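You operate a simulated robot arm through the tools that you are given. There is no shell and no other tool. Be economical: measure what you need, move in short steps, check, and stop when the job is done.

Carry out the task below with a simulated robot arm. There is one attempt and no reset: what you move stays moved.

JOB
Mash the boiled potatoes, add the milk and stir it in.
Fine: Large knob off first. Masher till no lump shows, nearly all the milk from the jug, then the wooden spoon. Tools back in the utensil pot, jug back on the cold small ring. Keep off hot pan and ring, drop nothing, spill no more than a spoonful. The ring may be left to cool, HOT lamp lit, with nothing on it that burns. Set things down gently: knock, squeeze or break no china or glass, the hob too. The floor ends dry.

The check looks at the end state, three seconds after you hand in, the way a careful person would. Anything else that was tipped, shoved, dropped, spilled or broken makes it a failure.

ROBOT AND FRAMES
A 6-joint arm with a two-finger parallel gripper, fixed in place. Base frame: the origin is at the foot of the arm, x ahead of it, y to its left, z up; the work surface is at about z = 867. Readings come in mm, rad, newtons and seconds.
With the tool pointing down near the work surface it reaches from about 240 to 640 mm from the base axis. Its first joint turns from -1.152 to 1.152 rad. Payload 2.7 kg.
The tool frame sits at the grasp point between the pads (the TCP): z along the fingers, y along the line on which they close. The tips reach 23 mm beyond it. Largest opening 94 mm; finger width 38, thickness 10; the body of the gripper, 54 by 96 mm, starts 39 mm behind the TCP.
Orientation is that of the tool frame in the base frame, as a unit quaternion [x, y, z, w]. With the fingers straight down and closing along the base's y, the tool's x points along the base's -x, its y along +y and its z along -z.

CONTROLS
- The arm moves only by the tool send_rows. Its arguments are lists of equal length, an entry for each row: "claw": the opening, from 0 (shut) to 1 (fully open); "xyz": the shift along the base's x, y, z in units of 50 mm (1.0 is 50 mm), a list of three; "angular": the turn, a rotation vector about the base's x, y, z in units of 8 degrees (1.0 is 8 degrees), a list of three. In form: {"claw": [claw, ...], "xyz": [[tx, ty, tz], ...], "angular": [[ax, ay, az], ...]}. A call has 1 to 10 rows; each row shifts and turns the commanded pose from where the row before left it. A call with a number of a shift or a turn outside -1 to 1 is refused whole. Each row takes 0.2 s and may step no farther than 50 mm and 0.15 rad from the row before; otherwise, or with a gripper value out of range, the whole call is refused. A pose out of reach is approached as far as the arm can. The call stops where the force on the tool passes 90 N (or 10 N more than at its start, if that is more) or the arm is blocked; 0.2 s more then pass. Each finger travels about 45 mm/s and halts on what it meets, pressing with about 33 N; the grip force reading is that of the motor and also rises with nothing between the fingers. The clock runs only during rows and for 0.2 s after the last one: add rows that do not move to give the fingers time. It gives the time, the measured TCP pose, the force on the tool (base axes), the opening and the grip force at its end, in the units of the frame above (readings bear some noise).
- Cameras (640 x 400 px; columns grow to the right, rows downward): "scene" is fixed at [77.7, -437.1, 1393.4]; the picture's right is [0.73, -0.68, 0.00], its down [-0.43, -0.47, -0.77] and it looks along [0.53, 0.56, -0.64] (base axes); focal length 243 px, centre (320, 200). "wrist" rides on the gripper at [86, 16, -75] in the tool frame; the picture's right is [-0.18, 0.98, 0.00], its down [-0.58, -0.11, -0.81] and it looks along [-0.79, -0.15, 0.59] (tool axes); focal length 243 px, centre (320, 200). There is no depth. A picture from a camera that has moved, and an enlarged one, comes with that camera's place and axes in the base frame and with its lens.
- capture(camera): a new picture of that camera. It takes no simulated time.
- enlarge(camera, box): a new picture of the part [left, top, right, bottom] of that camera's present view, enlarged. It takes no simulated time.
- close_job(): hands the job in; it is judged then, once.

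Go step by step. Nothing tells you positions but the pictures and the camera data: compare them with the known pose of the tool, close in by small moves and look again before you grip or let go. The budget is 120 turns and 64 pictures, counting those below and the enlarged ones. Unless the task says otherwise, let go and move clear before handing in, and close with one line.

The tools are called after "Call:" by a JSON object that holds its "op" and its "data". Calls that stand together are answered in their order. send_rows: Moves the arm, as the interface text tells. Its arguments: {"type":"object","properties":{"claw":{"type":"array"},"xyz":{"type":"array"},"angular":{"type":"array"}},"required":["claw","xyz","angular"]} The other tools are called the same way: capture (camera) takes a picture; enlarge (camera, box) takes an enlarged picture of a part of a camera's view; close_job () hands the job in.

At the start:

```text
time: 0.0
tcp_pos: [358.8, 24.3, 1241.6]
ee_rot: [0.0, 1.0, -0.001, 0.002]
wrist_force: [0.8, 0.2, 0.3]
width: 94.0
finger_force: 0.1
```

scene: 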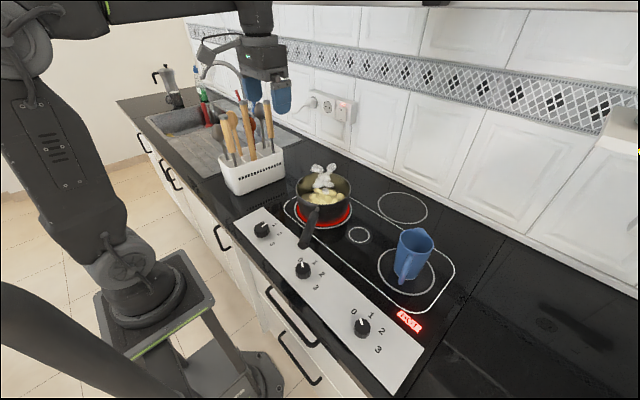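
wrist: 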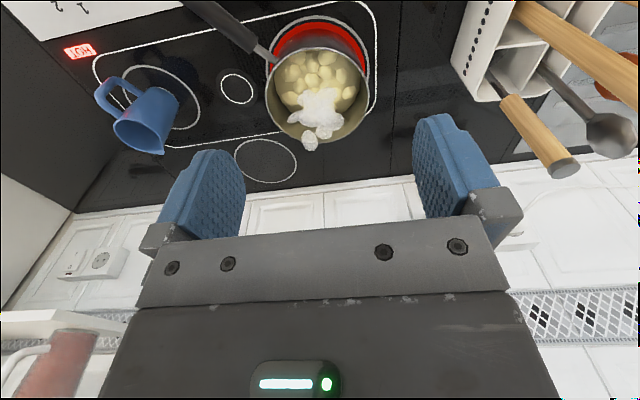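

I see the pan with potatoes on a glowing ring, the jug on a ring to the right, the utensil pot to the left and three knobs at the front. I'll look closer before moving.

Call:
{"op": "enlarge", "data": {"camera": "scene", "box": [230, 190, 470, 390]}}

Call:
{"op": "enlarge", "data": {"camera": "scene", "box": [180, 80, 360, 220]}}

```text
2.00 times, centred on (350, 290) of scene
camera zoom: at [77.7, -437.1, 1393.4], right [0.73, -0.68, 0.0], down [-0.43, -0.47, -0.77], along [0.53, 0.56, -0.64], focal length 486 px, centre (260, 20)
```

zoom: 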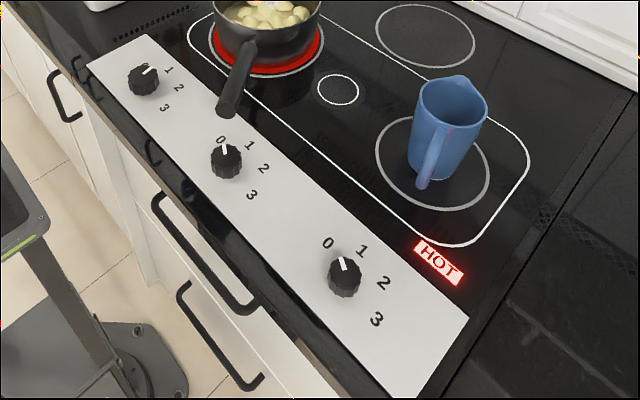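

```text
2.86 times, centred on (270, 150) of scene
camera zoom: at [77.7, -437.1, 1393.4], right [0.73, -0.68, 0.0], down [-0.43, -0.47, -0.77], along [0.53, 0.56, -0.64], focal length 695 px, centre (463, 343)
```

zoom: 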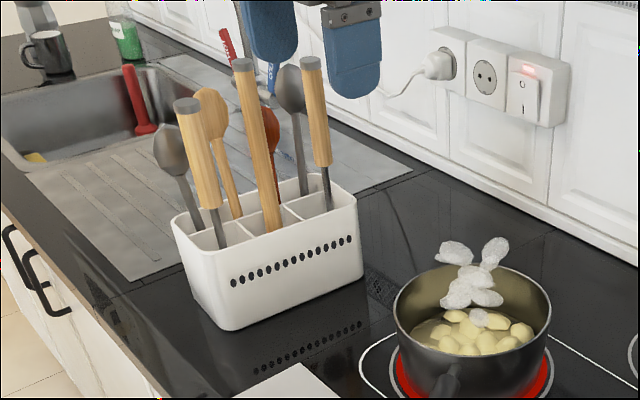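

The left knob (near x 290, y 25) seems to be the one that is on. I'll move back and down to read it with the wrist camera.

Call:
{"op": "send_rows", "data": {"claw": [1, 1, 1, 1, 1], "xyz": [[-0.44, 0, -0.7], [-0.44, 0, -0.7], [-0.44, 0, -0.7], [-0.44, 0, -0.7], [-0.3, 0, -0.7]], "angular": [[0, 0, 0], [0, 0, 0], [0, 0, 0], [0, 0, 0], [0, 0, 0]]}}

Call:
{"op": "capture", "data": {"camera": "wrist"}}

Call:
{"op": "enlarge", "data": {"camera": "scene", "box": [235, 205, 335, 300]}}

```text
time: 1.2
tcp_pos: [254.1, 26.3, 1064.3]
ee_rot: [0.0, 1.0, -0.001, 0.002]
wrist_force: [0.1, 0.8, -0.6]
width: 93.8
finger_force: 0.0
```

```text
59 pictures are left
camera wrist: at [167.8, 41.4, 1138.7], right [0.18, 0.98, 0.0], down [0.58, -0.11, 0.81], along [0.79, -0.15, -0.59], focal length 243 px, centre (320, 200)
```

wrist: 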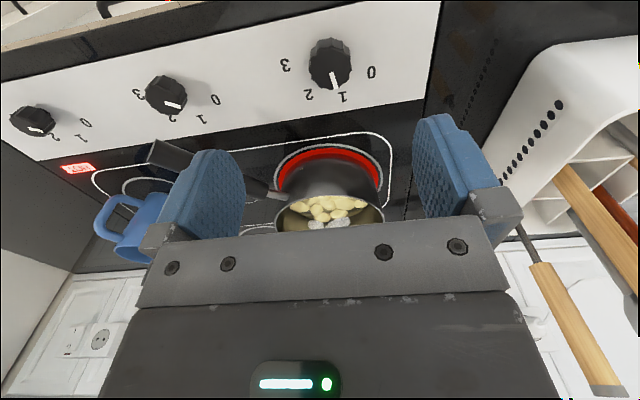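

```text
4.21 times, centred on (285, 252) of scene
camera zoom: at [77.7, -437.1, 1393.4], right [0.73, -0.68, 0.0], down [-0.43, -0.47, -0.77], along [0.53, 0.56, -0.64], focal length 1024 px, centre (467, -21)
```

zoom: 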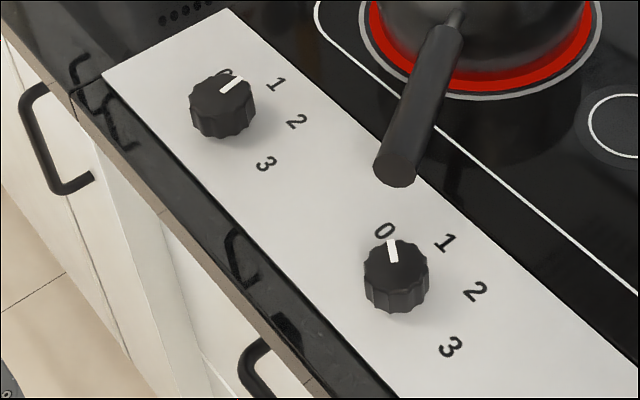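

The left knob stands between 1 and 2, at about (288, 19) with its top near z 898, and 0 is about 80° counter-clockwise. I'll hover above it with the gripper pre-turned by -40° and check from the camera.

Call:
{"op": "send_rows", "data": {"claw": [1, 1, 1, 1, 1, 1], "xyz": [[0.33, -0.07, -0.5], [0.33, -0.07, -0.5], [0, 0, -0.5], [0, 0, -0.5], [0, 0, -0.4], [0, 0, 0]], "angular": [[0, 0, -1], [0, 0, -1], [0, 0, -1], [0, 0, -1], [0, 0, -1], [0, 0, 0]]}}

Call:
{"op": "enlarge", "data": {"camera": "scene", "box": [205, 175, 325, 255]}}

Call:
{"op": "capture", "data": {"camera": "wrist"}}

```text
time: 2.6
tcp_pos: [288.6, 19.3, 944.4]
ee_rot: [0.343, 0.939, -0.001, 0.0]
wrist_force: [0.2, 0.3, 0.0]
width: 93.9
finger_force: 0.0
```

```text
5.00 times, centred on (265, 215) of scene
camera zoom: at [77.7, -437.1, 1393.4], right [0.73, -0.68, 0.0], down [-0.43, -0.47, -0.77], along [0.53, 0.56, -0.64], focal length 1216 px, centre (595, 125)
```

zoom: 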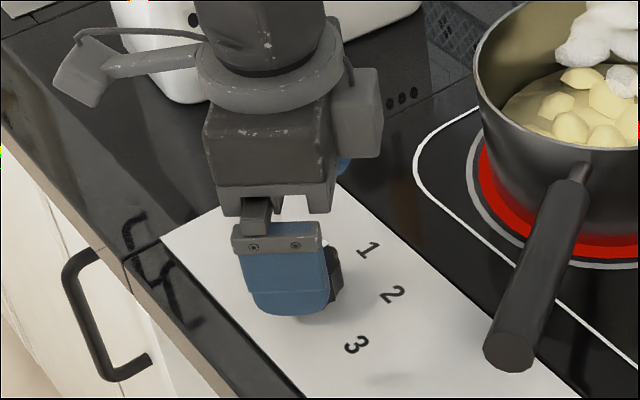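

```text
56 pictures are left
camera wrist: at [232.0, 86.6, 1018.9], right [0.77, 0.63, 0.0], down [0.37, -0.46, 0.81], along [0.51, -0.63, -0.59], focal length 243 px, centre (320, 200)
```

wrist: 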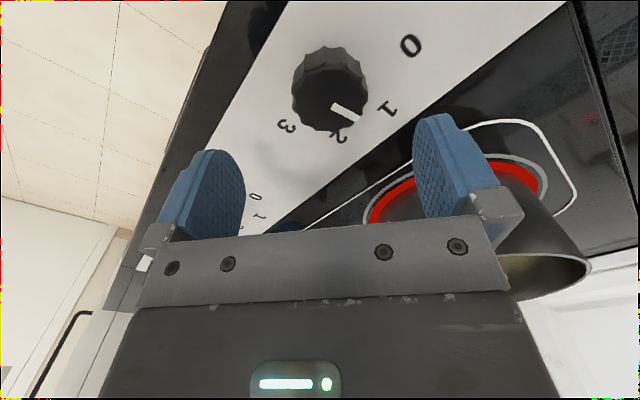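

The wrist view puts the knob's centre nearer y 28, so I'll shift there, descend with the fingers on either side and look again.

Call:
{"op": "send_rows", "data": {"claw": [1, 1, 1, 1], "xyz": [[0, 0.18, 0], [0, 0, -0.4], [0, 0, -0.4], [0, 0, 0]], "angular": [[0, 0, 0], [0, 0, 0], [0, 0, 0], [0, 0, 0]]}}

Call:
{"op": "capture", "data": {"camera": "wrist"}}

```text
time: 3.6
tcp_pos: [287.0, 27.9, 904.6]
ee_rot: [0.341, 0.94, -0.002, 0.002]
wrist_force: [-0.3, 0.2, 0.5]
width: 94.2
finger_force: 0.1
```

```text
55 pictures are left
camera wrist: at [231.1, 95.9, 978.9], right [0.77, 0.63, 0.0], down [0.37, -0.45, 0.81], along [0.51, -0.62, -0.59], focal length 243 px, centre (320, 200)
```

wrist: 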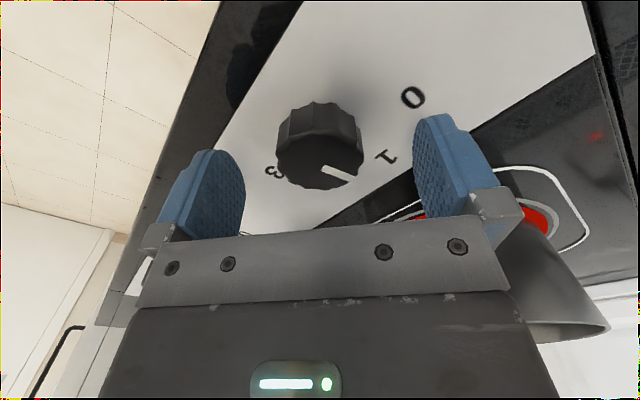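

Centred on the knob. I lower a little, close and turn counter-clockwise about 56°, then look.

Call:
{"op": "send_rows", "data": {"claw": [1, 0.3, 0.3, 0.3, 0.3, 0.3, 0.3, 0.3], "xyz": [[0, 0, -0.12], [0, 0, 0], [0, 0, 0], [0, 0, 0], [0, 0, 0], [0, 0, 0], [0, 0, 0], [0, 0, 0]], "angular": [[0, 0, 0], [0, 0, 0], [0, 0, 0], [0, 0, 0], [0, 0, 0], [0, 0, 0], [0, 0, 0], [0, 0, 0]]}}

```text
time: 5.4
tcp_pos: [287.0, 27.7, 899.5]
ee_rot: [0.341, 0.94, -0.002, 0.001]
wrist_force: [2.4, 1.9, -5.6]
width: 41.1
finger_force: 44.9
```

Call:
{"op": "send_rows", "data": {"claw": [0.3, 0.3, 0.3, 0.3, 0.3, 0.3, 0.3, 0.3], "xyz": [[0, 0, 0], [0, 0, 0], [0, 0, 0], [0, 0, 0], [0, 0, 0], [0, 0, 0], [0, 0, 0], [0, 0, 0]], "angular": [[0, 0, 1], [0, 0, 1], [0, 0, 1], [0, 0, 1], [0, 0, 1], [0, 0, 1], [0, 0, 1], [0, 0, 0]]}}

Call:
{"op": "capture", "data": {"camera": "wrist"}}

```text
time: 7.2
tcp_pos: [289.1, 31.7, 899.8]
ee_rot: [-0.14, 0.99, 0.0, 0.005]
wrist_force: [5.9, 66.1, -17.2]
width: 40.7
finger_force: 45.3
```

```text
54 pictures are left
camera wrist: at [200.7, 22.2, 973.3], right [-0.1, 1.0, 0.0], down [0.58, 0.05, 0.81], along [0.81, 0.08, -0.58], focal length 243 px, centre (320, 200)
```

wrist: 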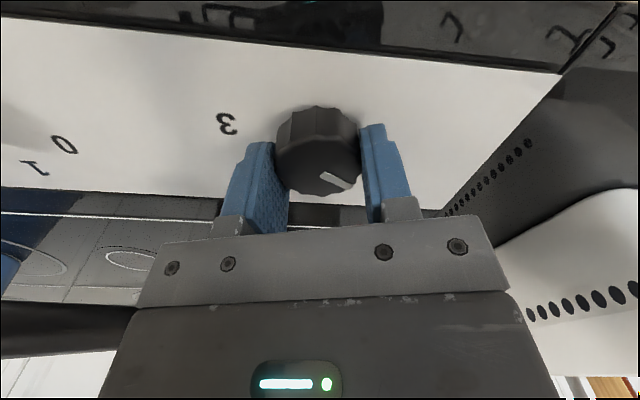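

The pointer is at about 55°, some 7° short, and there is a side load because my axis is a few mm off. I'll shift the command by 4 mm to relieve it and finish the turn.

Call:
{"op": "send_rows", "data": {"claw": [0.3, 0.3, 0.3, 0.3], "xyz": [[0.03, 0.08, 0], [0, 0, 0], [0, 0, 0], [0, 0, 0]], "angular": [[0, 0, 0], [0, 0, 0.5], [0, 0, 0.5], [0, 0, 0]]}}

Call:
{"op": "capture", "data": {"camera": "wrist"}}

Call:
{"op": "capture", "data": {"camera": "scene"}}

```text
time: 8.2
tcp_pos: [288.6, 31.4, 899.9]
ee_rot: [-0.207, 0.978, -0.001, 0.0]
wrist_force: [0.5, 26.2, 2.6]
width: 41.6
finger_force: 45.2
```

```text
53 pictures are left
camera wrist: at [203.3, 11.2, 973.9], right [-0.23, 0.97, 0.0], down [0.57, 0.14, 0.81], along [0.79, 0.19, -0.59], focal length 243 px, centre (320, 200)
```

wrist: 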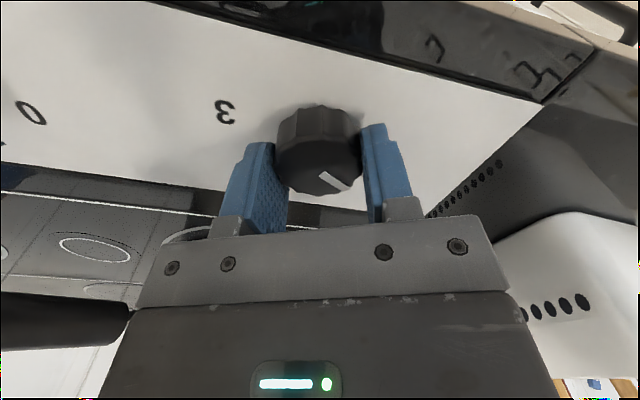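

```text
52 pictures are left
```

scene: 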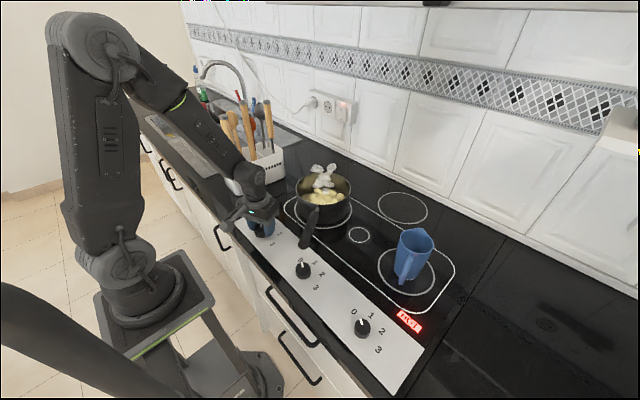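

The ring has stopped glowing. I release, lift straight up and check the knob.

Call:
{"op": "send_rows", "data": {"claw": [0.7, 1, 1, 1, 1, 1, 1, 1, 1], "xyz": [[0, 0, 0], [0, 0, 0], [0, 0, 0], [0, 0, 0.5], [0, 0, 0.8], [0, 0, 1], [-0.3, 0, 1], [-0.4, 0, 1], [0, 0, 0]], "angular": [[0, 0, 0], [0, 0, 0], [0, 0, 0], [0, 0, 0], [0, 0, -0.75], [0, 0, -0.75], [0, 0, -0.75], [0, 0, -0.75], [0, 0, 0]]}}

Call:
{"op": "capture", "data": {"camera": "wrist"}}

```text
refused: row 7 steps farther than a row can; nothing moved
```

```text
51 pictures are left
camera wrist: at [203.3, 11.2, 973.9], right [-0.23, 0.97, 0.0], down [0.57, 0.14, 0.81], along [0.79, 0.19, -0.59], focal length 243 px, centre (320, 200)
```

wrist: 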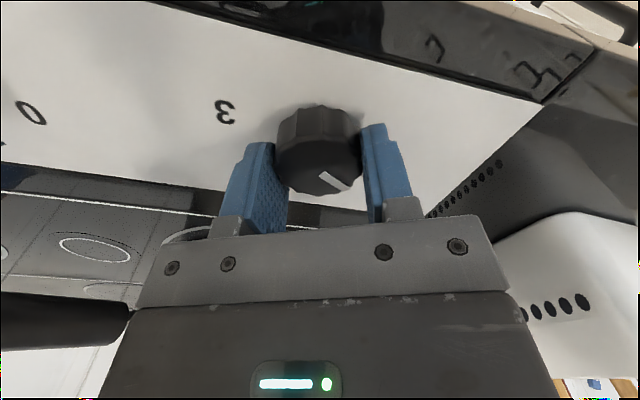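

The row step limit is the combined length; I resend with shorter rows.

Call:
{"op": "send_rows", "data": {"claw": [0.7, 1, 1, 1, 1, 1, 1, 1, 1], "xyz": [[0, 0, 0], [0, 0, 0], [0, 0, 0], [0, 0, 0.5], [0, 0, 0.8], [0, 0, 0.9], [-0.3, 0, 0.9], [-0.4, 0, 0.9], [0, 0, 0]], "angular": [[0, 0, 0], [0, 0, 0], [0, 0, 0], [0, 0, 0], [0, 0, -0.75], [0, 0, -0.75], [0, 0, -0.75], [0, 0, -0.75], [0, 0, 0]]}}

Call:
{"op": "capture", "data": {"camera": "wrist"}}

```text
time: 10.2
tcp_pos: [254.7, 31.1, 1100.4]
ee_rot: [0.001, 1.0, -0.001, 0.001]
wrist_force: [-0.8, -0.1, 0.2]
width: 93.9
finger_force: 0.0
```

```text
50 pictures are left
camera wrist: at [167.8, 47.9, 1174.0], right [0.19, 0.98, 0.0], down [0.58, -0.11, 0.81], along [0.79, -0.15, -0.59], focal length 243 px, centre (320, 200)
```

wrist: 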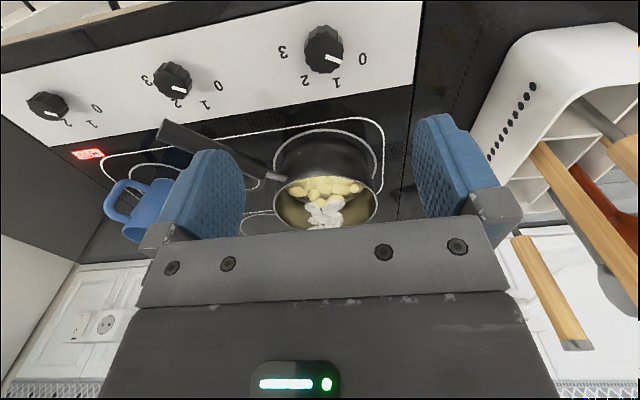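

Comparing the left knob with its zero neighbours in an enlargement.

Call:
{"op": "enlarge", "data": {"camera": "wrist", "box": [130, 15, 390, 165]}}

Call:
{"op": "enlarge", "data": {"camera": "scene", "box": [235, 205, 335, 300]}}

```text
2.46 times, centred on (260, 90) of wrist
camera zoom: at [167.8, 47.9, 1174.0], right [0.19, 0.98, 0.0], down [0.58, -0.11, 0.81], along [0.79, -0.15, -0.59], focal length 597 px, centre (468, 471)
```

zoom: 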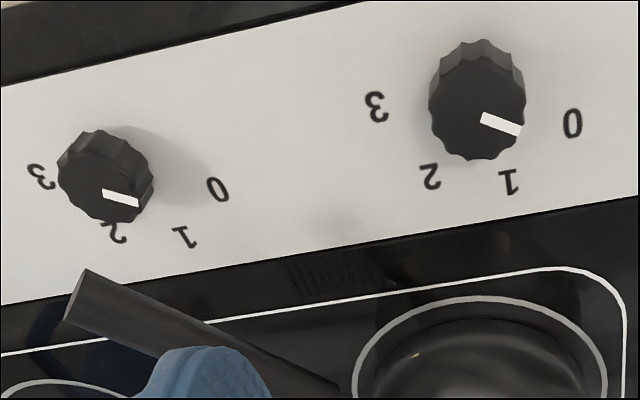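

```text
4.21 times, centred on (285, 252) of scene
camera zoom: at [77.7, -437.1, 1393.4], right [0.73, -0.68, 0.0], down [-0.43, -0.47, -0.77], along [0.53, 0.56, -0.64], focal length 1024 px, centre (467, -21)
```

zoom: 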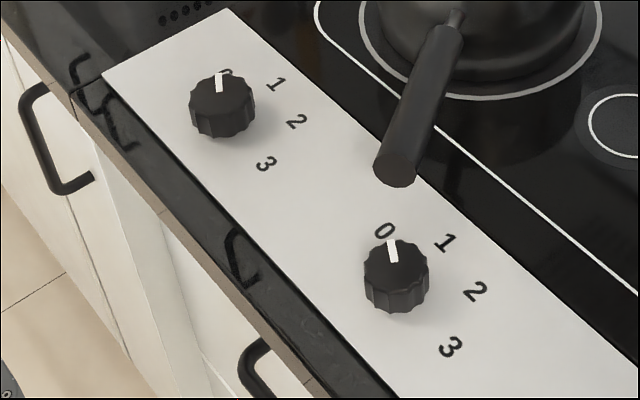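

The knob is at 0 just like its neighbour. Next I view the utensil pot from the side of the arm.

Call:
{"op": "send_rows", "data": {"claw": [1, 1, 1, 1, 1, 1], "xyz": [[0, 0.7, 0.3], [0, 0.7, 0.3], [0, 0.7, 0.3], [-0.1, 0.7, 0.3], [0, 0.7, 0.3], [0, 0, 0.3]], "angular": [[0, 0, 0], [0, 0, 0], [0, 0, 0], [0, 0, 0], [0, 0, 0], [0, 0, 0]]}}

Call:
{"op": "capture", "data": {"camera": "wrist"}}

Call:
{"op": "capture", "data": {"camera": "scene"}}

```text
time: 11.6
tcp_pos: [248.2, 207.4, 1188.4]
ee_rot: [0.001, 1.0, -0.001, 0.001]
wrist_force: [-0.3, 0.0, -0.2]
width: 93.8
finger_force: 0.1
```

```text
47 pictures are left
camera wrist: at [162.5, 223.5, 1263.3], right [0.18, 0.98, 0.0], down [0.58, -0.11, 0.81], along [0.79, -0.15, -0.59], focal length 243 px, centre (320, 200)
```

wrist: 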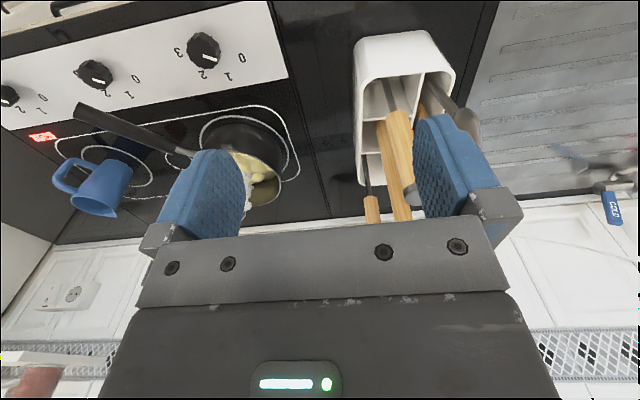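

```text
46 pictures are left
```

scene: 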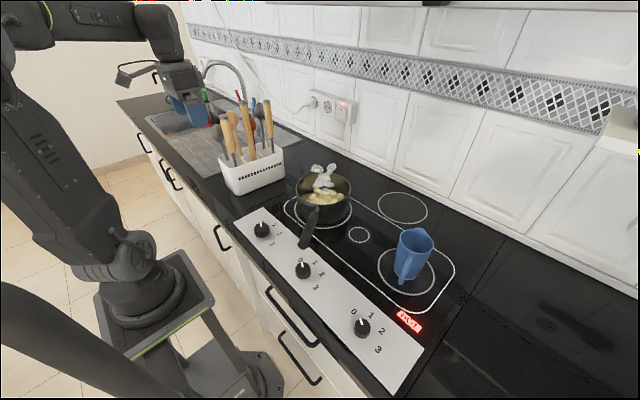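

I'll go above and slightly behind the pot to look down into its compartments.

Call:
{"op": "send_rows", "data": {"claw": [1, 1, 1, 1, 1], "xyz": [[0, 0, 0.8], [0.4, 0.1, 0.7], [0.6, 0.1, 0], [0.6, 0.2, 0], [0.6, 0.1, 0]], "angular": [[0, 0, 0], [0, 0, 0], [0, 0, 0], [0, 0, 0], [0, 0, 0]]}}

Call:
{"op": "capture", "data": {"camera": "wrist"}}

```text
time: 12.8
tcp_pos: [359.6, 231.3, 1264.7]
ee_rot: [0.0, 1.0, -0.001, 0.001]
wrist_force: [0.3, 0.6, -0.1]
width: 93.8
finger_force: 0.0
```

```text
45 pictures are left
camera wrist: at [272.6, 247.1, 1338.6], right [0.18, 0.98, 0.0], down [0.58, -0.11, 0.81], along [0.79, -0.15, -0.59], focal length 243 px, centre (320, 200)
```

wrist: 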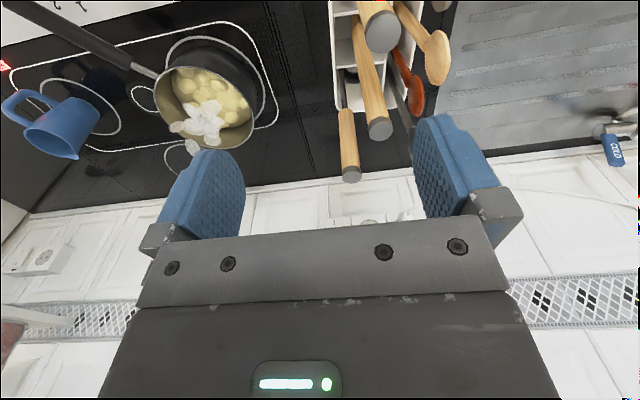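

Too far forward; I back off 70 mm and enlarge the pot.

Call:
{"op": "send_rows", "data": {"claw": [1, 1], "xyz": [[-0.8, 0, 0], [-0.8, 0, 0]], "angular": [[0, 0, 0], [0, 0, 0]]}}

Call:
{"op": "enlarge", "data": {"camera": "wrist", "box": [290, 0, 490, 200]}}

```text
time: 13.4
tcp_pos: [278.9, 230.9, 1265.7]
ee_rot: [0.0, 1.0, -0.001, 0.001]
wrist_force: [-0.1, -0.4, -0.4]
width: 94.1
finger_force: 0.0
```

```text
2.00 times, centred on (390, 100) of wrist
camera zoom: at [191.4, 247.6, 1339.1], right [0.18, 0.98, 0.0], down [0.58, -0.11, 0.81], along [0.79, -0.15, -0.59], focal length 485 px, centre (180, 400)
```

zoom: 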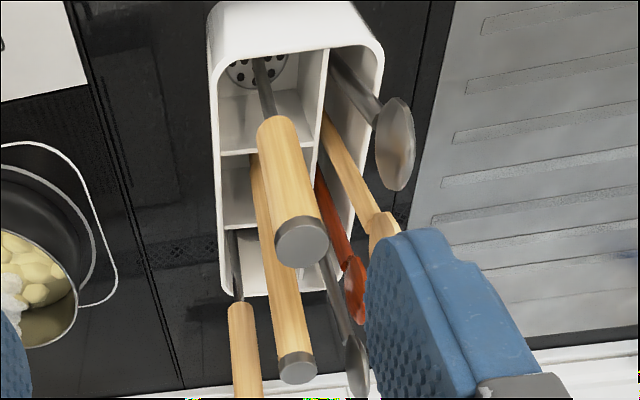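

I see six cells; a tool with a perforated disc stands head-down in the near right cell, and the pale wooden spoon is head-up on the left. I'll look at them enlarged from the scene camera.

Call:
{"op": "enlarge", "data": {"camera": "scene", "box": [200, 85, 300, 200]}}

Call:
{"op": "enlarge", "data": {"camera": "wrist", "box": [345, 0, 435, 80]}}

```text
3.48 times, centred on (250, 142) of scene
camera zoom: at [77.8, -437.1, 1393.4], right [0.73, -0.68, 0.0], down [-0.43, -0.47, -0.77], along [0.53, 0.56, -0.64], focal length 846 px, centre (564, 400)
```

zoom: 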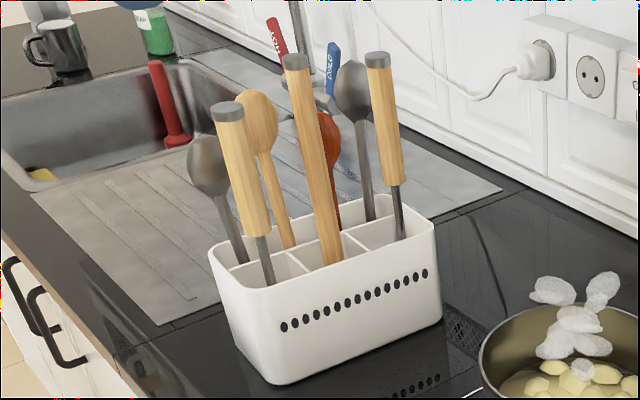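

```text
5.00 times, centred on (390, 40) of wrist
camera zoom: at [191.4, 247.6, 1339.1], right [0.18, 0.98, 0.0], down [0.58, -0.11, 0.81], along [0.79, -0.15, -0.59], focal length 1213 px, centre (-30, 1000)
```

zoom: 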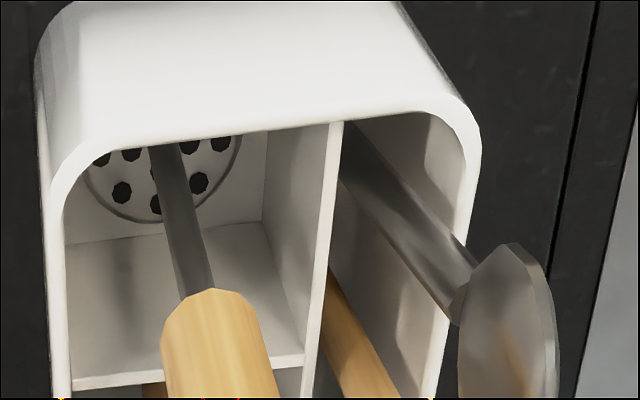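

The near-right tool stands vertical at about (352, 280), its cap near z 1127, and is clearly the one with the perforated disc. I'll hover above it with the claw partly open and look.

Call:
{"op": "send_rows", "data": {"claw": [0.8, 0.7, 0.6, 0.6], "xyz": [[0.73, 0.5, 0], [0.73, 0.48, -0.3], [0, 0, -0.7], [0, 0, -0.7]], "angular": [[0, 0, 0], [0, 0, 0], [0, 0, 0], [0, 0, 0]]}}

Call:
{"op": "capture", "data": {"camera": "wrist"}}

Call:
{"op": "enlarge", "data": {"camera": "scene", "box": [180, 60, 300, 200]}}

```text
time: 14.4
tcp_pos: [352.7, 279.2, 1179.1]
ee_rot: [0.0, 1.0, -0.001, 0.002]
wrist_force: [0.0, -0.2, -0.6]
width: 56.4
finger_force: 0.1
```

```text
41 pictures are left
camera wrist: at [266.2, 295.2, 1253.2], right [0.18, 0.98, 0.0], down [0.58, -0.11, 0.81], along [0.79, -0.15, -0.59], focal length 243 px, centre (320, 200)
```

wrist: 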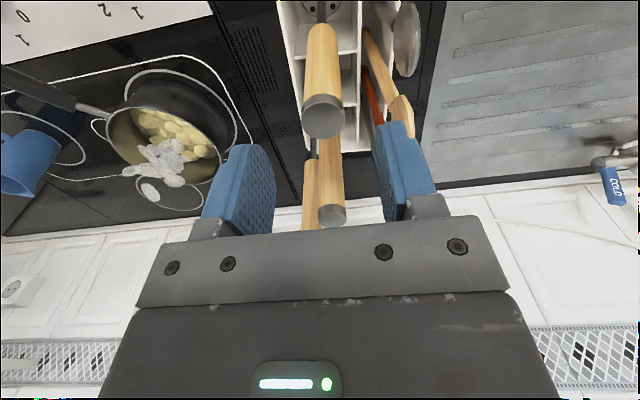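

```text
2.86 times, centred on (240, 130) of scene
camera zoom: at [77.7, -437.1, 1393.4], right [0.73, -0.68, 0.0], down [-0.43, -0.47, -0.77], along [0.53, 0.56, -0.64], focal length 695 px, centre (549, 400)
```

zoom: 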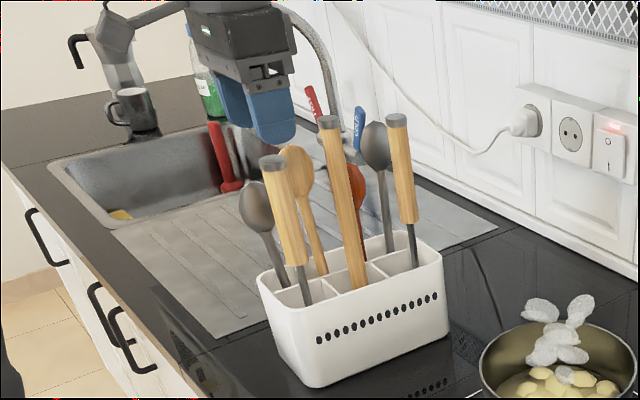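

The cap sits on the tool axis at about z 1130. I'll come down around it with the claw half open, above the neighbouring spoon bowls, and close.

Call:
{"op": "send_rows", "data": {"claw": [0.54, 0.54, 0.54, 0.54, 0.54], "xyz": [[0, 0.03, 0], [0, 0, -0.4], [0, 0, -0.5], [0, 0, -0.45], [0, 0, 0]], "angular": [[0, 0, 0], [0, 0, 0], [0, 0, 0], [0, 0, 0], [0, 0, 0]]}}

Call:
{"op": "capture", "data": {"camera": "wrist"}}

Call:
{"op": "enlarge", "data": {"camera": "scene", "box": [200, 85, 300, 200]}}

```text
time: 15.6
tcp_pos: [352.6, 280.8, 1112.1]
ee_rot: [0.0, 1.0, -0.001, 0.001]
wrist_force: [0.0, 0.8, -0.2]
width: 50.7
finger_force: 0.0
```

```text
39 pictures are left
camera wrist: at [266.1, 298.1, 1185.5], right [0.18, 0.98, 0.0], down [0.58, -0.11, 0.81], along [0.79, -0.15, -0.59], focal length 243 px, centre (320, 200)
```

wrist: 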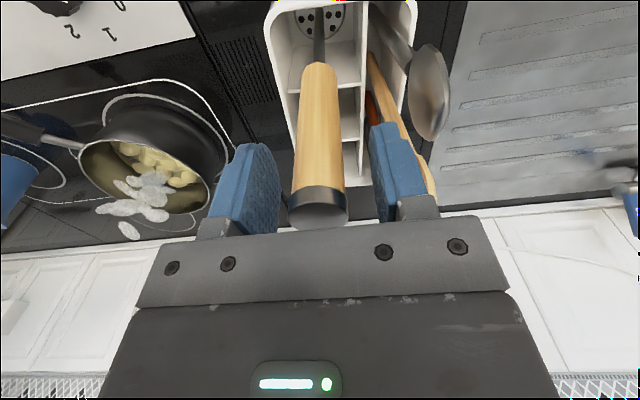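

```text
3.48 times, centred on (250, 142) of scene
camera zoom: at [77.7, -437.1, 1393.4], right [0.73, -0.68, 0.0], down [-0.43, -0.47, -0.77], along [0.53, 0.56, -0.64], focal length 846 px, centre (564, 400)
```

zoom: 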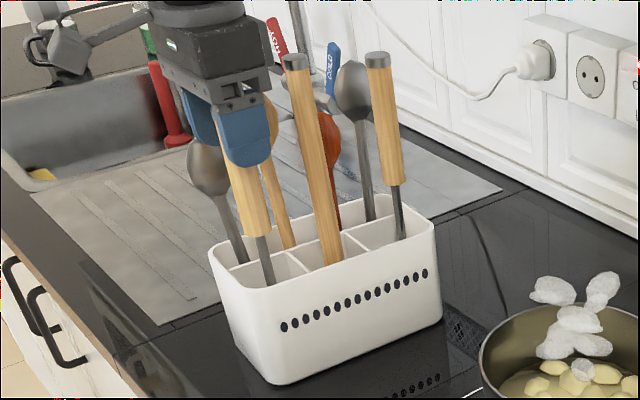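

The handle is between the pads with the palm clear of the cap. I close, then lift straight up gently.

Call:
{"op": "send_rows", "data": {"claw": [0.3, 0, 0, 0, 0], "xyz": [[0, 0, 0], [0, 0, 0], [0, 0, 0], [0, 0, 0], [0, 0, 0]], "angular": [[0, 0, 0], [0, 0, 0], [0, 0, 0], [0, 0, 0], [0, 0, 0]]}}

Call:
{"op": "send_rows", "data": {"claw": [0, 0, 0, 0, 0, 0], "xyz": [[0, 0, 0.3], [0, 0, 0.5], [0, 0, 0.7], [0, 0, 0.7], [0, 0, 0.7], [0, 0, 0]], "angular": [[0, 0, 0], [0, 0, 0], [0, 0, 0], [0, 0, 0], [0, 0, 0], [0, 0, 0]]}}

Call:
{"op": "enlarge", "data": {"camera": "scene", "box": [180, 60, 300, 200]}}

```text
time: 16.8
tcp_pos: [353.3, 282.7, 1110.7]
ee_rot: [-0.001, 1.0, -0.001, 0.001]
wrist_force: [-1.0, -0.5, -0.5]
width: 25.1
finger_force: 33.3
```

```text
time: 18.2
tcp_pos: [352.1, 282.6, 1257.4]
ee_rot: [-0.001, 1.0, -0.001, 0.001]
wrist_force: [-0.1, -0.1, -0.6]
width: 25.0
finger_force: 33.6
```

```text
2.86 times, centred on (240, 130) of scene
camera zoom: at [77.7, -437.1, 1393.4], right [0.73, -0.68, 0.0], down [-0.43, -0.47, -0.77], along [0.53, 0.56, -0.64], focal length 695 px, centre (549, 400)
```

zoom: 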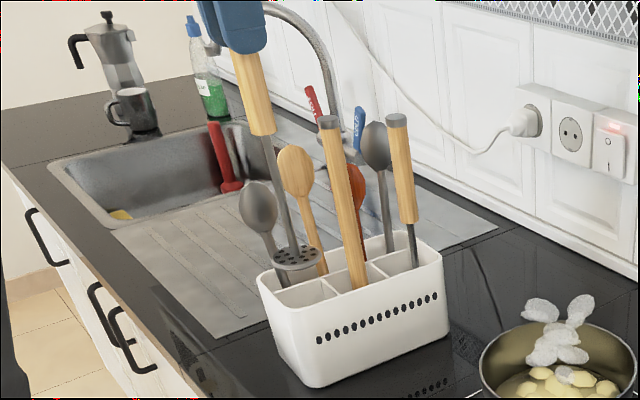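

It is the masher. I'll lift a bit more, back out toward the arm, and swing round to in front of the pan, keeping the disc high.

Call:
{"op": "send_rows", "data": {"claw": [0, 0, 0, 0, 0, 0, 0, 0, 0, 0], "xyz": [[0, 0, 0.7], [-0.5, 0, 0.2], [-0.5, 0, 0], [-0.2, -0.8, 0], [0, -0.95, 0], [0, -0.95, 0], [0, -0.95, 0], [0, -0.95, 0], [0, -0.9, 0], [0, 0, 0]], "angular": [[0, 0, 0], [0, 0, 0], [0, 0, 0], [0, 0, 0], [0, 0, 0], [0, 0, 0], [0, 0, 0], [0, 0, 0], [0, 0, 0], [0, 0, 0]]}}

Call:
{"op": "capture", "data": {"camera": "wrist"}}

Call:
{"op": "capture", "data": {"camera": "scene"}}

```text
time: 20.4
tcp_pos: [291.7, 7.9, 1303.3]
ee_rot: [0.0, 1.0, -0.001, 0.001]
wrist_force: [-0.2, -0.8, -1.0]
width: 25.2
finger_force: 33.2
```

```text
36 pictures are left
camera wrist: at [205.9, 22.8, 1376.3], right [0.18, 0.98, 0.0], down [0.58, -0.11, 0.81], along [0.79, -0.15, -0.59], focal length 243 px, centre (320, 200)
```

wrist: 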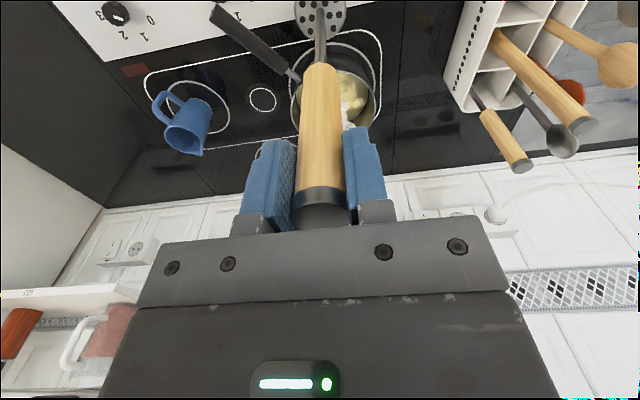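

```text
35 pictures are left
```

scene: 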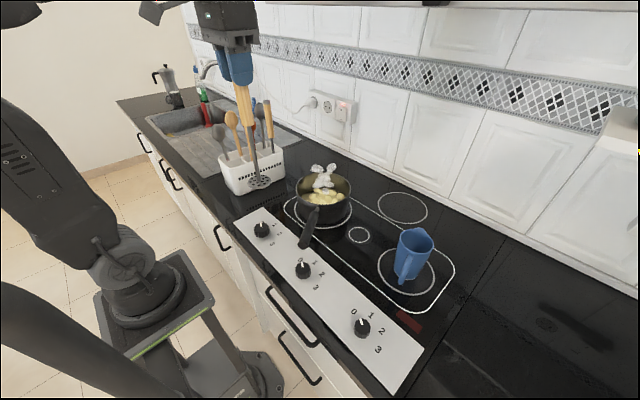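

The HOT lamp is already dark. I enlarge the pan to get its position.

Call:
{"op": "enlarge", "data": {"camera": "wrist", "box": [250, 0, 420, 140]}}

Call:
{"op": "enlarge", "data": {"camera": "scene", "box": [230, 140, 370, 250]}}

```text
2.86 times, centred on (335, 70) of wrist
camera zoom: at [205.9, 22.8, 1376.3], right [0.18, 0.98, 0.0], down [0.58, -0.11, 0.81], along [0.79, -0.15, -0.59], focal length 693 px, centre (277, 571)
```

zoom: 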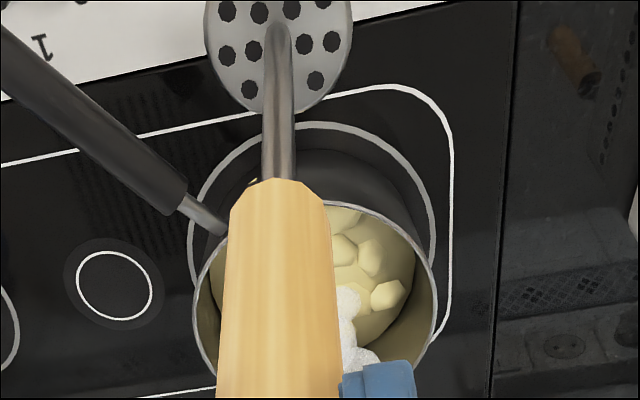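

```text
3.64 times, centred on (300, 195) of scene
camera zoom: at [77.7, -437.1, 1393.4], right [0.73, -0.68, 0.0], down [-0.43, -0.47, -0.77], along [0.53, 0.56, -0.64], focal length 884 px, centre (393, 218)
```

zoom: 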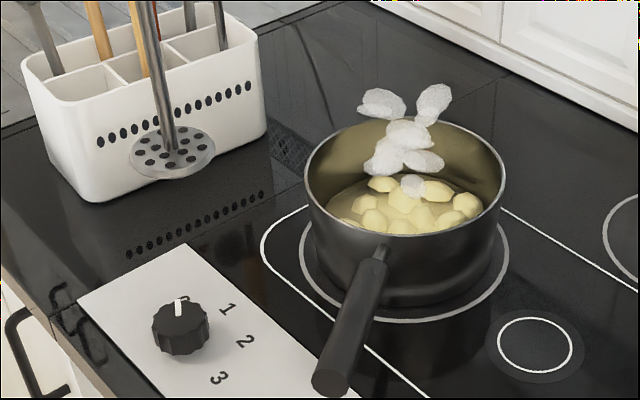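

The pan centre is about (470, -2), rim z 958, radius 81; the masher disc (radius 28) is about 236 mm below the TCP. I go above the pan centre and lower the disc toward the potatoes.

Call:
{"op": "send_rows", "data": {"claw": [0, 0, 0, 0, 0, 0, 0, 0, 0], "xyz": [[0.9, -0.05, 0], [0.9, -0.05, 0], [0.9, -0.05, 0], [0.87, -0.05, 0], [0, 0, -0.6], [0, 0, -0.6], [0, 0, -0.6], [0, 0, -0.6], [0, 0, 0]], "angular": [[0, 0, 0], [0, 0, 0], [0, 0, 0], [0, 0, 0], [0, 0, 0], [0, 0, 0], [0, 0, 0], [0, 0, 0], [0, 0, 0]]}}

Call:
{"op": "enlarge", "data": {"camera": "scene", "box": [230, 110, 410, 250]}}

Call:
{"op": "capture", "data": {"camera": "wrist"}}

```text
time: 21.1
tcp_pos: [376.7, 3.1, 1302.6]
ee_rot: [-0.002, 1.0, 0.001, -0.02]
wrist_force: [-87.9, 2.9, -34.3]
width: 25.4
finger_force: 32.7
stopped in row 3: the force on the tool passed its limit (the readings are from after the stop); the commanded pose is now the measured one
```

```text
2.86 times, centred on (320, 180) of scene
camera zoom: at [74.4, -437.0, 1393.6], right [0.73, -0.68, 0.0], down [-0.43, -0.47, -0.77], along [0.53, 0.56, -0.64], focal length 695 px, centre (320, 257)
```

zoom: 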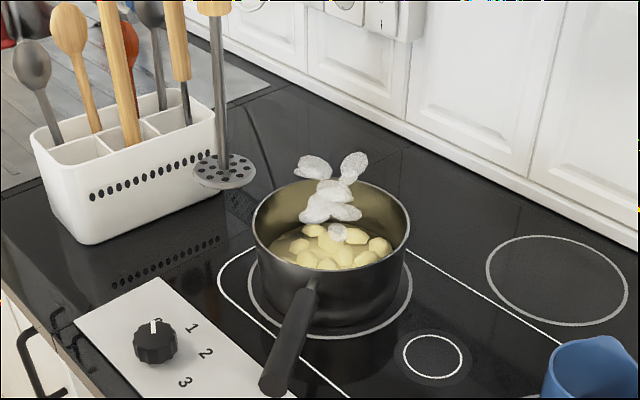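

```text
31 pictures are left
camera wrist: at [293.2, 18.0, 1381.3], right [0.18, 0.98, 0.0], down [0.61, -0.11, 0.78], along [0.77, -0.14, -0.62], focal length 243 px, centre (320, 200)
```

wrist: 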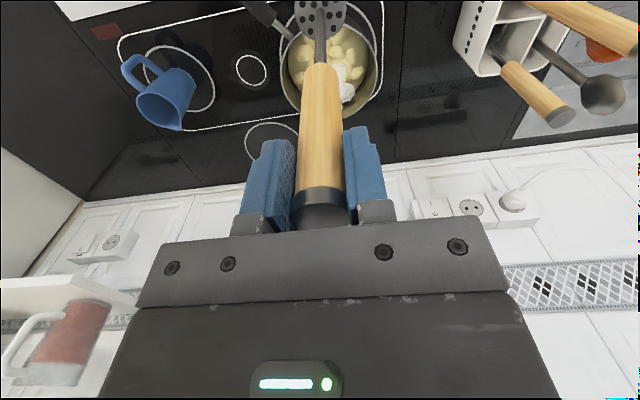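

Something high up (probably an extractor hood above the hob) stopped the wrist at this height. I back off, come down, and look at the top of the scene picture.

Call:
{"op": "send_rows", "data": {"claw": [0, 0, 0, 0], "xyz": [[-0.6, 0, 0], [-0.6, 0, 0], [-0.3, 0, 0], [0, 0, 0]], "angular": [[0, 0, 0], [0, 0, 0], [0, 0, 0], [0, 0, 0]]}}

Call:
{"op": "capture", "data": {"camera": "scene"}}

```text
time: 22.1
tcp_pos: [310.1, 2.7, 1300.7]
ee_rot: [-0.002, 1.0, 0.0, -0.016]
wrist_force: [-0.5, 0.7, -1.3]
width: 25.1
finger_force: 33.3
```

```text
30 pictures are left
```

scene: 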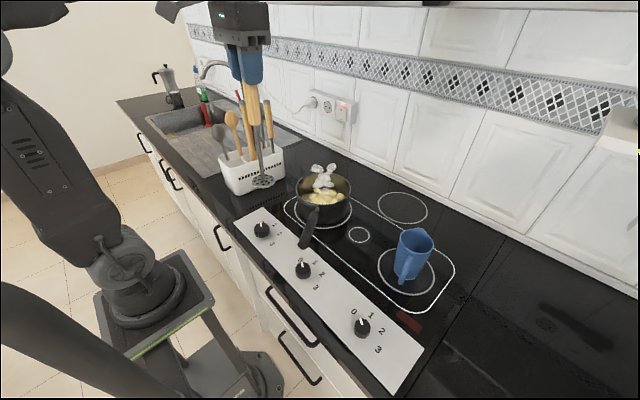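

The tool is 2° off and the wrist is limited by something overhead near x 430. I'll tilt the tool 15° so the wrist leans back toward the arm while the disc points into the pan, then go to just above the rim.

Call:
{"op": "send_rows", "data": {"claw": [0, 0, 0, 0, 0, 0, 0, 0], "xyz": [[0, 0, 0], [0, 0, 0], [0, 0, 0], [0.4, -0.02, -0.4], [0.4, -0.02, -0.4], [0.4, -0.02, -0.4], [0.4, -0.02, -0.4], [0.38, -0.02, -0.15]], "angular": [[0, -0.7, 0], [0, -0.7, 0], [0, -0.7, 0], [0, 0, 0], [0, 0, 0], [0, 0, 0], [0, 0, 0], [0, 0, 0]]}}

Call:
{"op": "enlarge", "data": {"camera": "scene", "box": [230, 110, 410, 250]}}

Call:
{"op": "capture", "data": {"camera": "wrist"}}

```text
time: 23.9
tcp_pos: [409.5, -2.3, 1214.7]
ee_rot: [-0.002, 0.991, 0.001, 0.132]
wrist_force: [0.1, 0.5, -0.3]
width: 25.1
finger_force: 33.0
```

```text
2.86 times, centred on (320, 180) of scene
camera zoom: at [77.7, -437.1, 1393.4], right [0.73, -0.68, 0.0], down [-0.43, -0.47, -0.77], along [0.53, 0.56, -0.64], focal length 695 px, centre (320, 257)
```

zoom: 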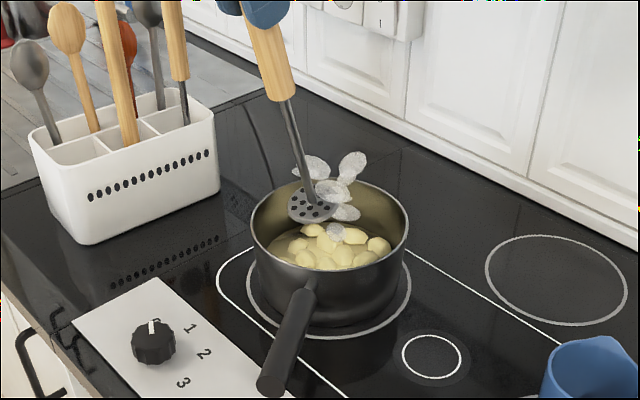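

```text
28 pictures are left
camera wrist: at [306.2, 12.6, 1263.2], right [0.17, 0.98, 0.05], down [0.35, -0.11, 0.93], along [0.92, -0.15, -0.37], focal length 243 px, centre (320, 200)
```

wrist: 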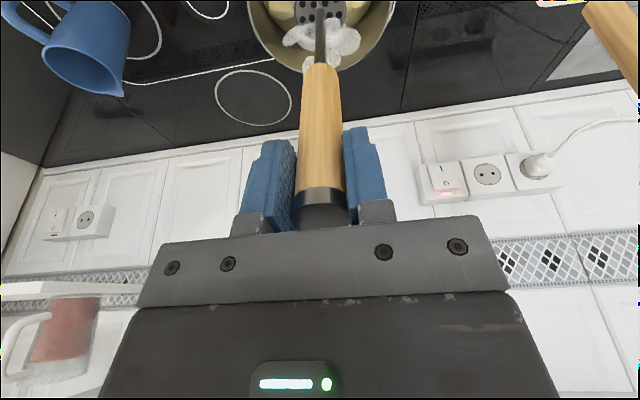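

The disc is above the pan's mouth, clear of the rim. Now the first press at the centre, slowly, watching the force.

Call:
{"op": "send_rows", "data": {"claw": [0, 0, 0, 0, 0, 0, 0, 0], "xyz": [[0, 0, -0.6], [0, 0, -0.5], [0, 0, -0.25], [0, 0, -0.2], [0, 0, -0.2], [0, 0, -0.15], [0, 0, -0.1], [0, 0, 0]], "angular": [[0, 0, 0], [0, 0, 0], [0, 0, 0], [0, 0, 0], [0, 0, 0], [0, 0, 0], [0, 0, 0], [0, 0, 0]]}}

Call:
{"op": "enlarge", "data": {"camera": "scene", "box": [260, 130, 380, 230]}}

```text
time: 25.7
tcp_pos: [408.5, -2.4, 1113.4]
ee_rot: [-0.002, 0.991, 0.0, 0.131]
wrist_force: [-1.3, 0.1, 2.7]
width: 25.4
finger_force: 33.0
```

```text
4.00 times, centred on (320, 180) of scene
camera zoom: at [77.7, -437.1, 1393.4], right [0.73, -0.68, 0.0], down [-0.43, -0.47, -0.77], along [0.53, 0.56, -0.64], focal length 972 px, centre (320, 280)
```

zoom: 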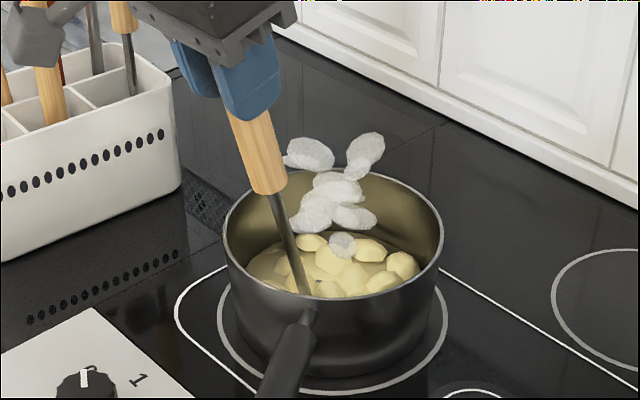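

The disc is down in the potatoes with little resistance. Refining from rim edges, the pan centre is nearer (488, -4), so I'll make strokes at centre, left and right of it and then look.

Call:
{"op": "send_rows", "data": {"claw": [0, 0, 0, 0, 0, 0, 0, 0, 0, 0], "xyz": [[0, 0, 0.85], [0.36, -0.04, 0], [0, 0, -0.9], [0, 0, 0.85], [0, 0.64, 0], [0, 0, -0.85], [0, 0, 0.85], [0, -0.64, 0], [0, -0.64, 0], [0, 0, -0.85]], "angular": [[0, 0, 0], [0, 0, 0], [0, 0, 0], [0, 0, 0], [0, 0, 0], [0, 0, 0], [0, 0, 0], [0, 0, 0], [0, 0, 0], [0, 0, 0]]}}

Call:
{"op": "enlarge", "data": {"camera": "scene", "box": [260, 130, 380, 230]}}

```text
time: 27.9
tcp_pos: [424.8, -37.2, 1114.0]
ee_rot: [-0.002, 0.991, 0.0, 0.133]
wrist_force: [-5.4, 0.4, 14.6]
width: 25.4
finger_force: 33.4
```

```text
4.00 times, centred on (320, 180) of scene
camera zoom: at [77.3, -437.1, 1393.4], right [0.73, -0.68, 0.0], down [-0.43, -0.47, -0.77], along [0.53, 0.56, -0.64], focal length 972 px, centre (320, 280)
```

zoom: 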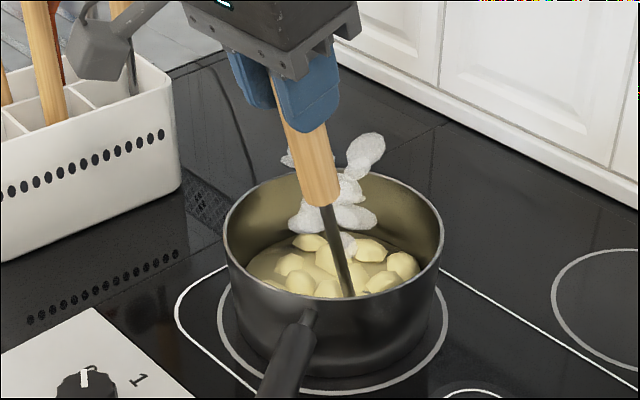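

The left part already looks mashed; lumps remain toward the back. I tilt the tool another 8° (keeping the wrist away from the hood) and press at the back centre, back left and back right.

Call:
{"op": "send_rows", "data": {"claw": [0, 0, 0, 0, 0, 0, 0, 0, 0, 0], "xyz": [[0, 0, 0.85], [0, 0.64, 0], [0, 0, -0.85], [0, 0, 0.85], [-0.12, 0.6, 0], [0, 0, -0.85], [0, 0, 0.85], [0, -0.6, 0], [0, -0.6, 0], [0, 0, -0.85]], "angular": [[0, 0, 0], [0, -1, 0], [0, 0, 0], [0, 0, 0], [0, 0, 0], [0, 0, 0], [0, 0, 0], [0, 0, 0], [0, 0, 0], [0, 0, 0]]}}

Call:
{"op": "enlarge", "data": {"camera": "scene", "box": [260, 130, 380, 230]}}

```text
time: 30.1
tcp_pos: [420.1, -35.3, 1112.2]
ee_rot: [-0.002, 0.98, 0.0, 0.2]
wrist_force: [0.3, 0.1, -0.9]
width: 25.3
finger_force: 33.5
```

```text
4.00 times, centred on (320, 180) of scene
camera zoom: at [77.7, -437.1, 1393.4], right [0.73, -0.68, 0.0], down [-0.43, -0.47, -0.77], along [0.53, 0.56, -0.64], focal length 972 px, centre (320, 280)
```

zoom: 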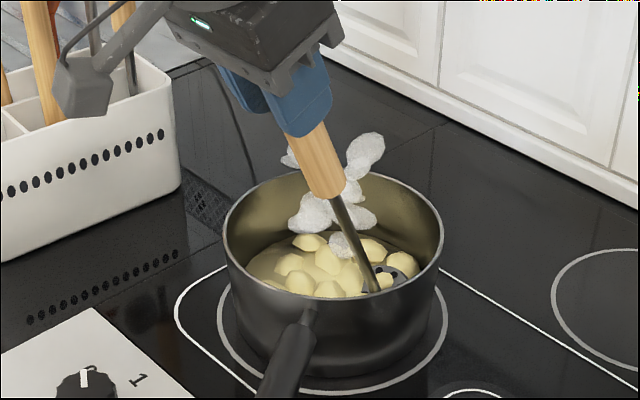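

The lumps look hardly changed, so the disc probably must be flatter and pressed right down. I bring the tilt back to about 7° low in the pan and press the centre to contact.

Call:
{"op": "send_rows", "data": {"claw": [0, 0, 0, 0, 0, 0, 0, 0, 0, 0], "xyz": [[0, 0, 0.5], [0.2, 0.3, 0], [0.3, 0.16, 0], [0.28, 0.16, 0], [0, 0, -0.2], [0, 0, -0.15], [0, 0, -0.1], [0, 0, -0.1], [0, 0, -0.06], [0, 0, 0]], "angular": [[0, 0, 0], [0, 0.67, 0], [0, 0.67, 0], [0, 0.66, 0], [0, 0, 0], [0, 0, 0], [0, 0, 0], [0, 0, 0], [0, 0, 0], [0, 0, 0]]}}

Call:
{"op": "enlarge", "data": {"camera": "scene", "box": [260, 130, 380, 230]}}

```text
time: 32.3
tcp_pos: [461.5, -3.0, 1110.6]
ee_rot: [-0.003, 0.998, 0.0, 0.069]
wrist_force: [0.8, 0.9, 33.4]
width: 25.3
finger_force: 32.8
```

```text
4.00 times, centred on (320, 180) of scene
camera zoom: at [77.3, -437.1, 1393.4], right [0.73, -0.68, 0.0], down [-0.43, -0.47, -0.77], along [0.53, 0.56, -0.64], focal length 972 px, centre (320, 280)
```

zoom: 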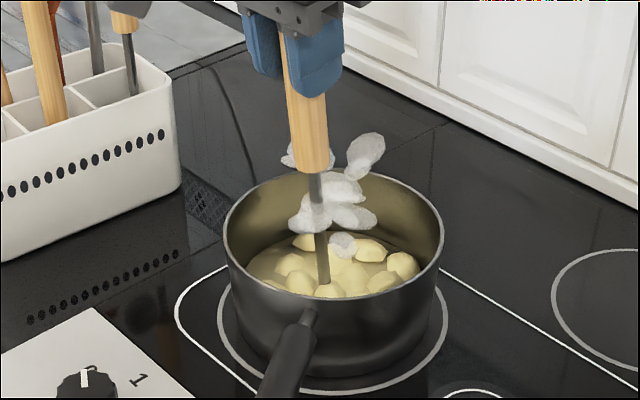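

Contact at 33 N with the pan bottom, and no overhead trouble at this height. I continue with a ring of strokes around the centre at this depth.

Call:
{"op": "send_rows", "data": {"claw": [0, 0, 0, 0, 0, 0, 0, 0, 0, 0], "xyz": [[0, 0.32, 0.6], [0, 0.32, -0.6], [0.28, -0.16, 0.6], [0.28, -0.16, -0.6], [0, -0.32, 0.6], [0, -0.32, -0.6], [-0.28, -0.16, 0.6], [-0.28, -0.16, -0.6], [-0.28, 0.16, 0.6], [-0.28, 0.16, -0.6]], "angular": [[0, 0, 0], [0, 0, 0], [0, 0, 0], [0, 0, 0], [0, 0, 0], [0, 0, 0], [0, 0, 0], [0, 0, 0], [0, 0, 0], [0, 0, 0]]}}

Call:
{"op": "enlarge", "data": {"camera": "scene", "box": [260, 130, 380, 230]}}

```text
time: 34.5
tcp_pos: [431.4, -20.5, 1109.2]
ee_rot: [-0.002, 0.998, -0.001, 0.066]
wrist_force: [-3.4, -1.6, 25.2]
width: 25.4
finger_force: 33.1
```

```text
4.00 times, centred on (320, 180) of scene
camera zoom: at [77.3, -437.1, 1393.4], right [0.73, -0.68, 0.0], down [-0.43, -0.47, -0.77], along [0.53, 0.56, -0.64], focal length 972 px, centre (320, 280)
```

zoom: 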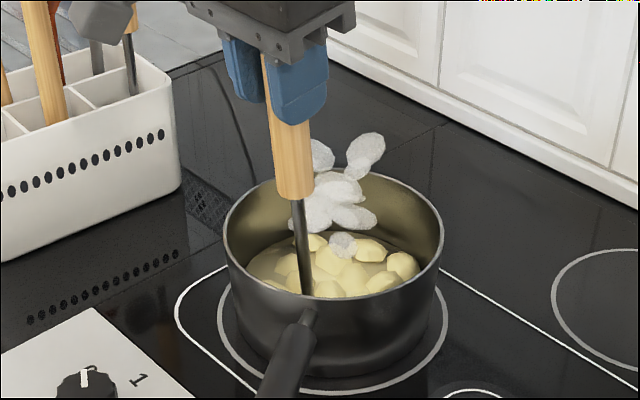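

Lumps look alike still, so perhaps full strokes from above the potatoes are needed. I make several longer vertical strokes around this ring and then zoom tightly.

Call:
{"op": "send_rows", "data": {"claw": [0, 0, 0, 0, 0, 0, 0, 0, 0, 0], "xyz": [[0, 0, 0.95], [0, 0, -0.95], [0, 0.3, 0.9], [0, 0.34, -0.9], [0, 0, 0.95], [0.28, 0.16, 0], [0, 0, -0.95], [0.1, -0.3, 0.9], [0.1, -0.3, -0.9], [0, 0, 0]], "angular": [[0, 0, 0], [0, 0, 0], [0, 0, 0], [0, 0, 0], [0, 0, 0], [0, 0, 0], [0, 0, 0], [0, 0, 0], [0, 0, 0], [0, 0, 0]]}}

Call:
{"op": "enlarge", "data": {"camera": "scene", "box": [290, 165, 350, 215]}}

```text
time: 36.7
tcp_pos: [455.9, -8.1, 1109.4]
ee_rot: [-0.002, 0.998, 0.0, 0.065]
wrist_force: [-2.8, 2.8, 26.6]
width: 25.4
finger_force: 33.3
```

```text
8.00 times, centred on (320, 190) of scene
camera zoom: at [77.3, -437.1, 1393.5], right [0.73, -0.68, 0.0], down [-0.43, -0.47, -0.77], along [0.53, 0.56, -0.64], focal length 1945 px, centre (320, 280)
```

zoom: 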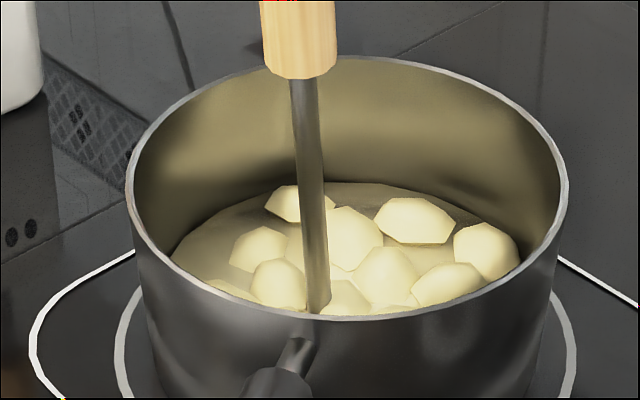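

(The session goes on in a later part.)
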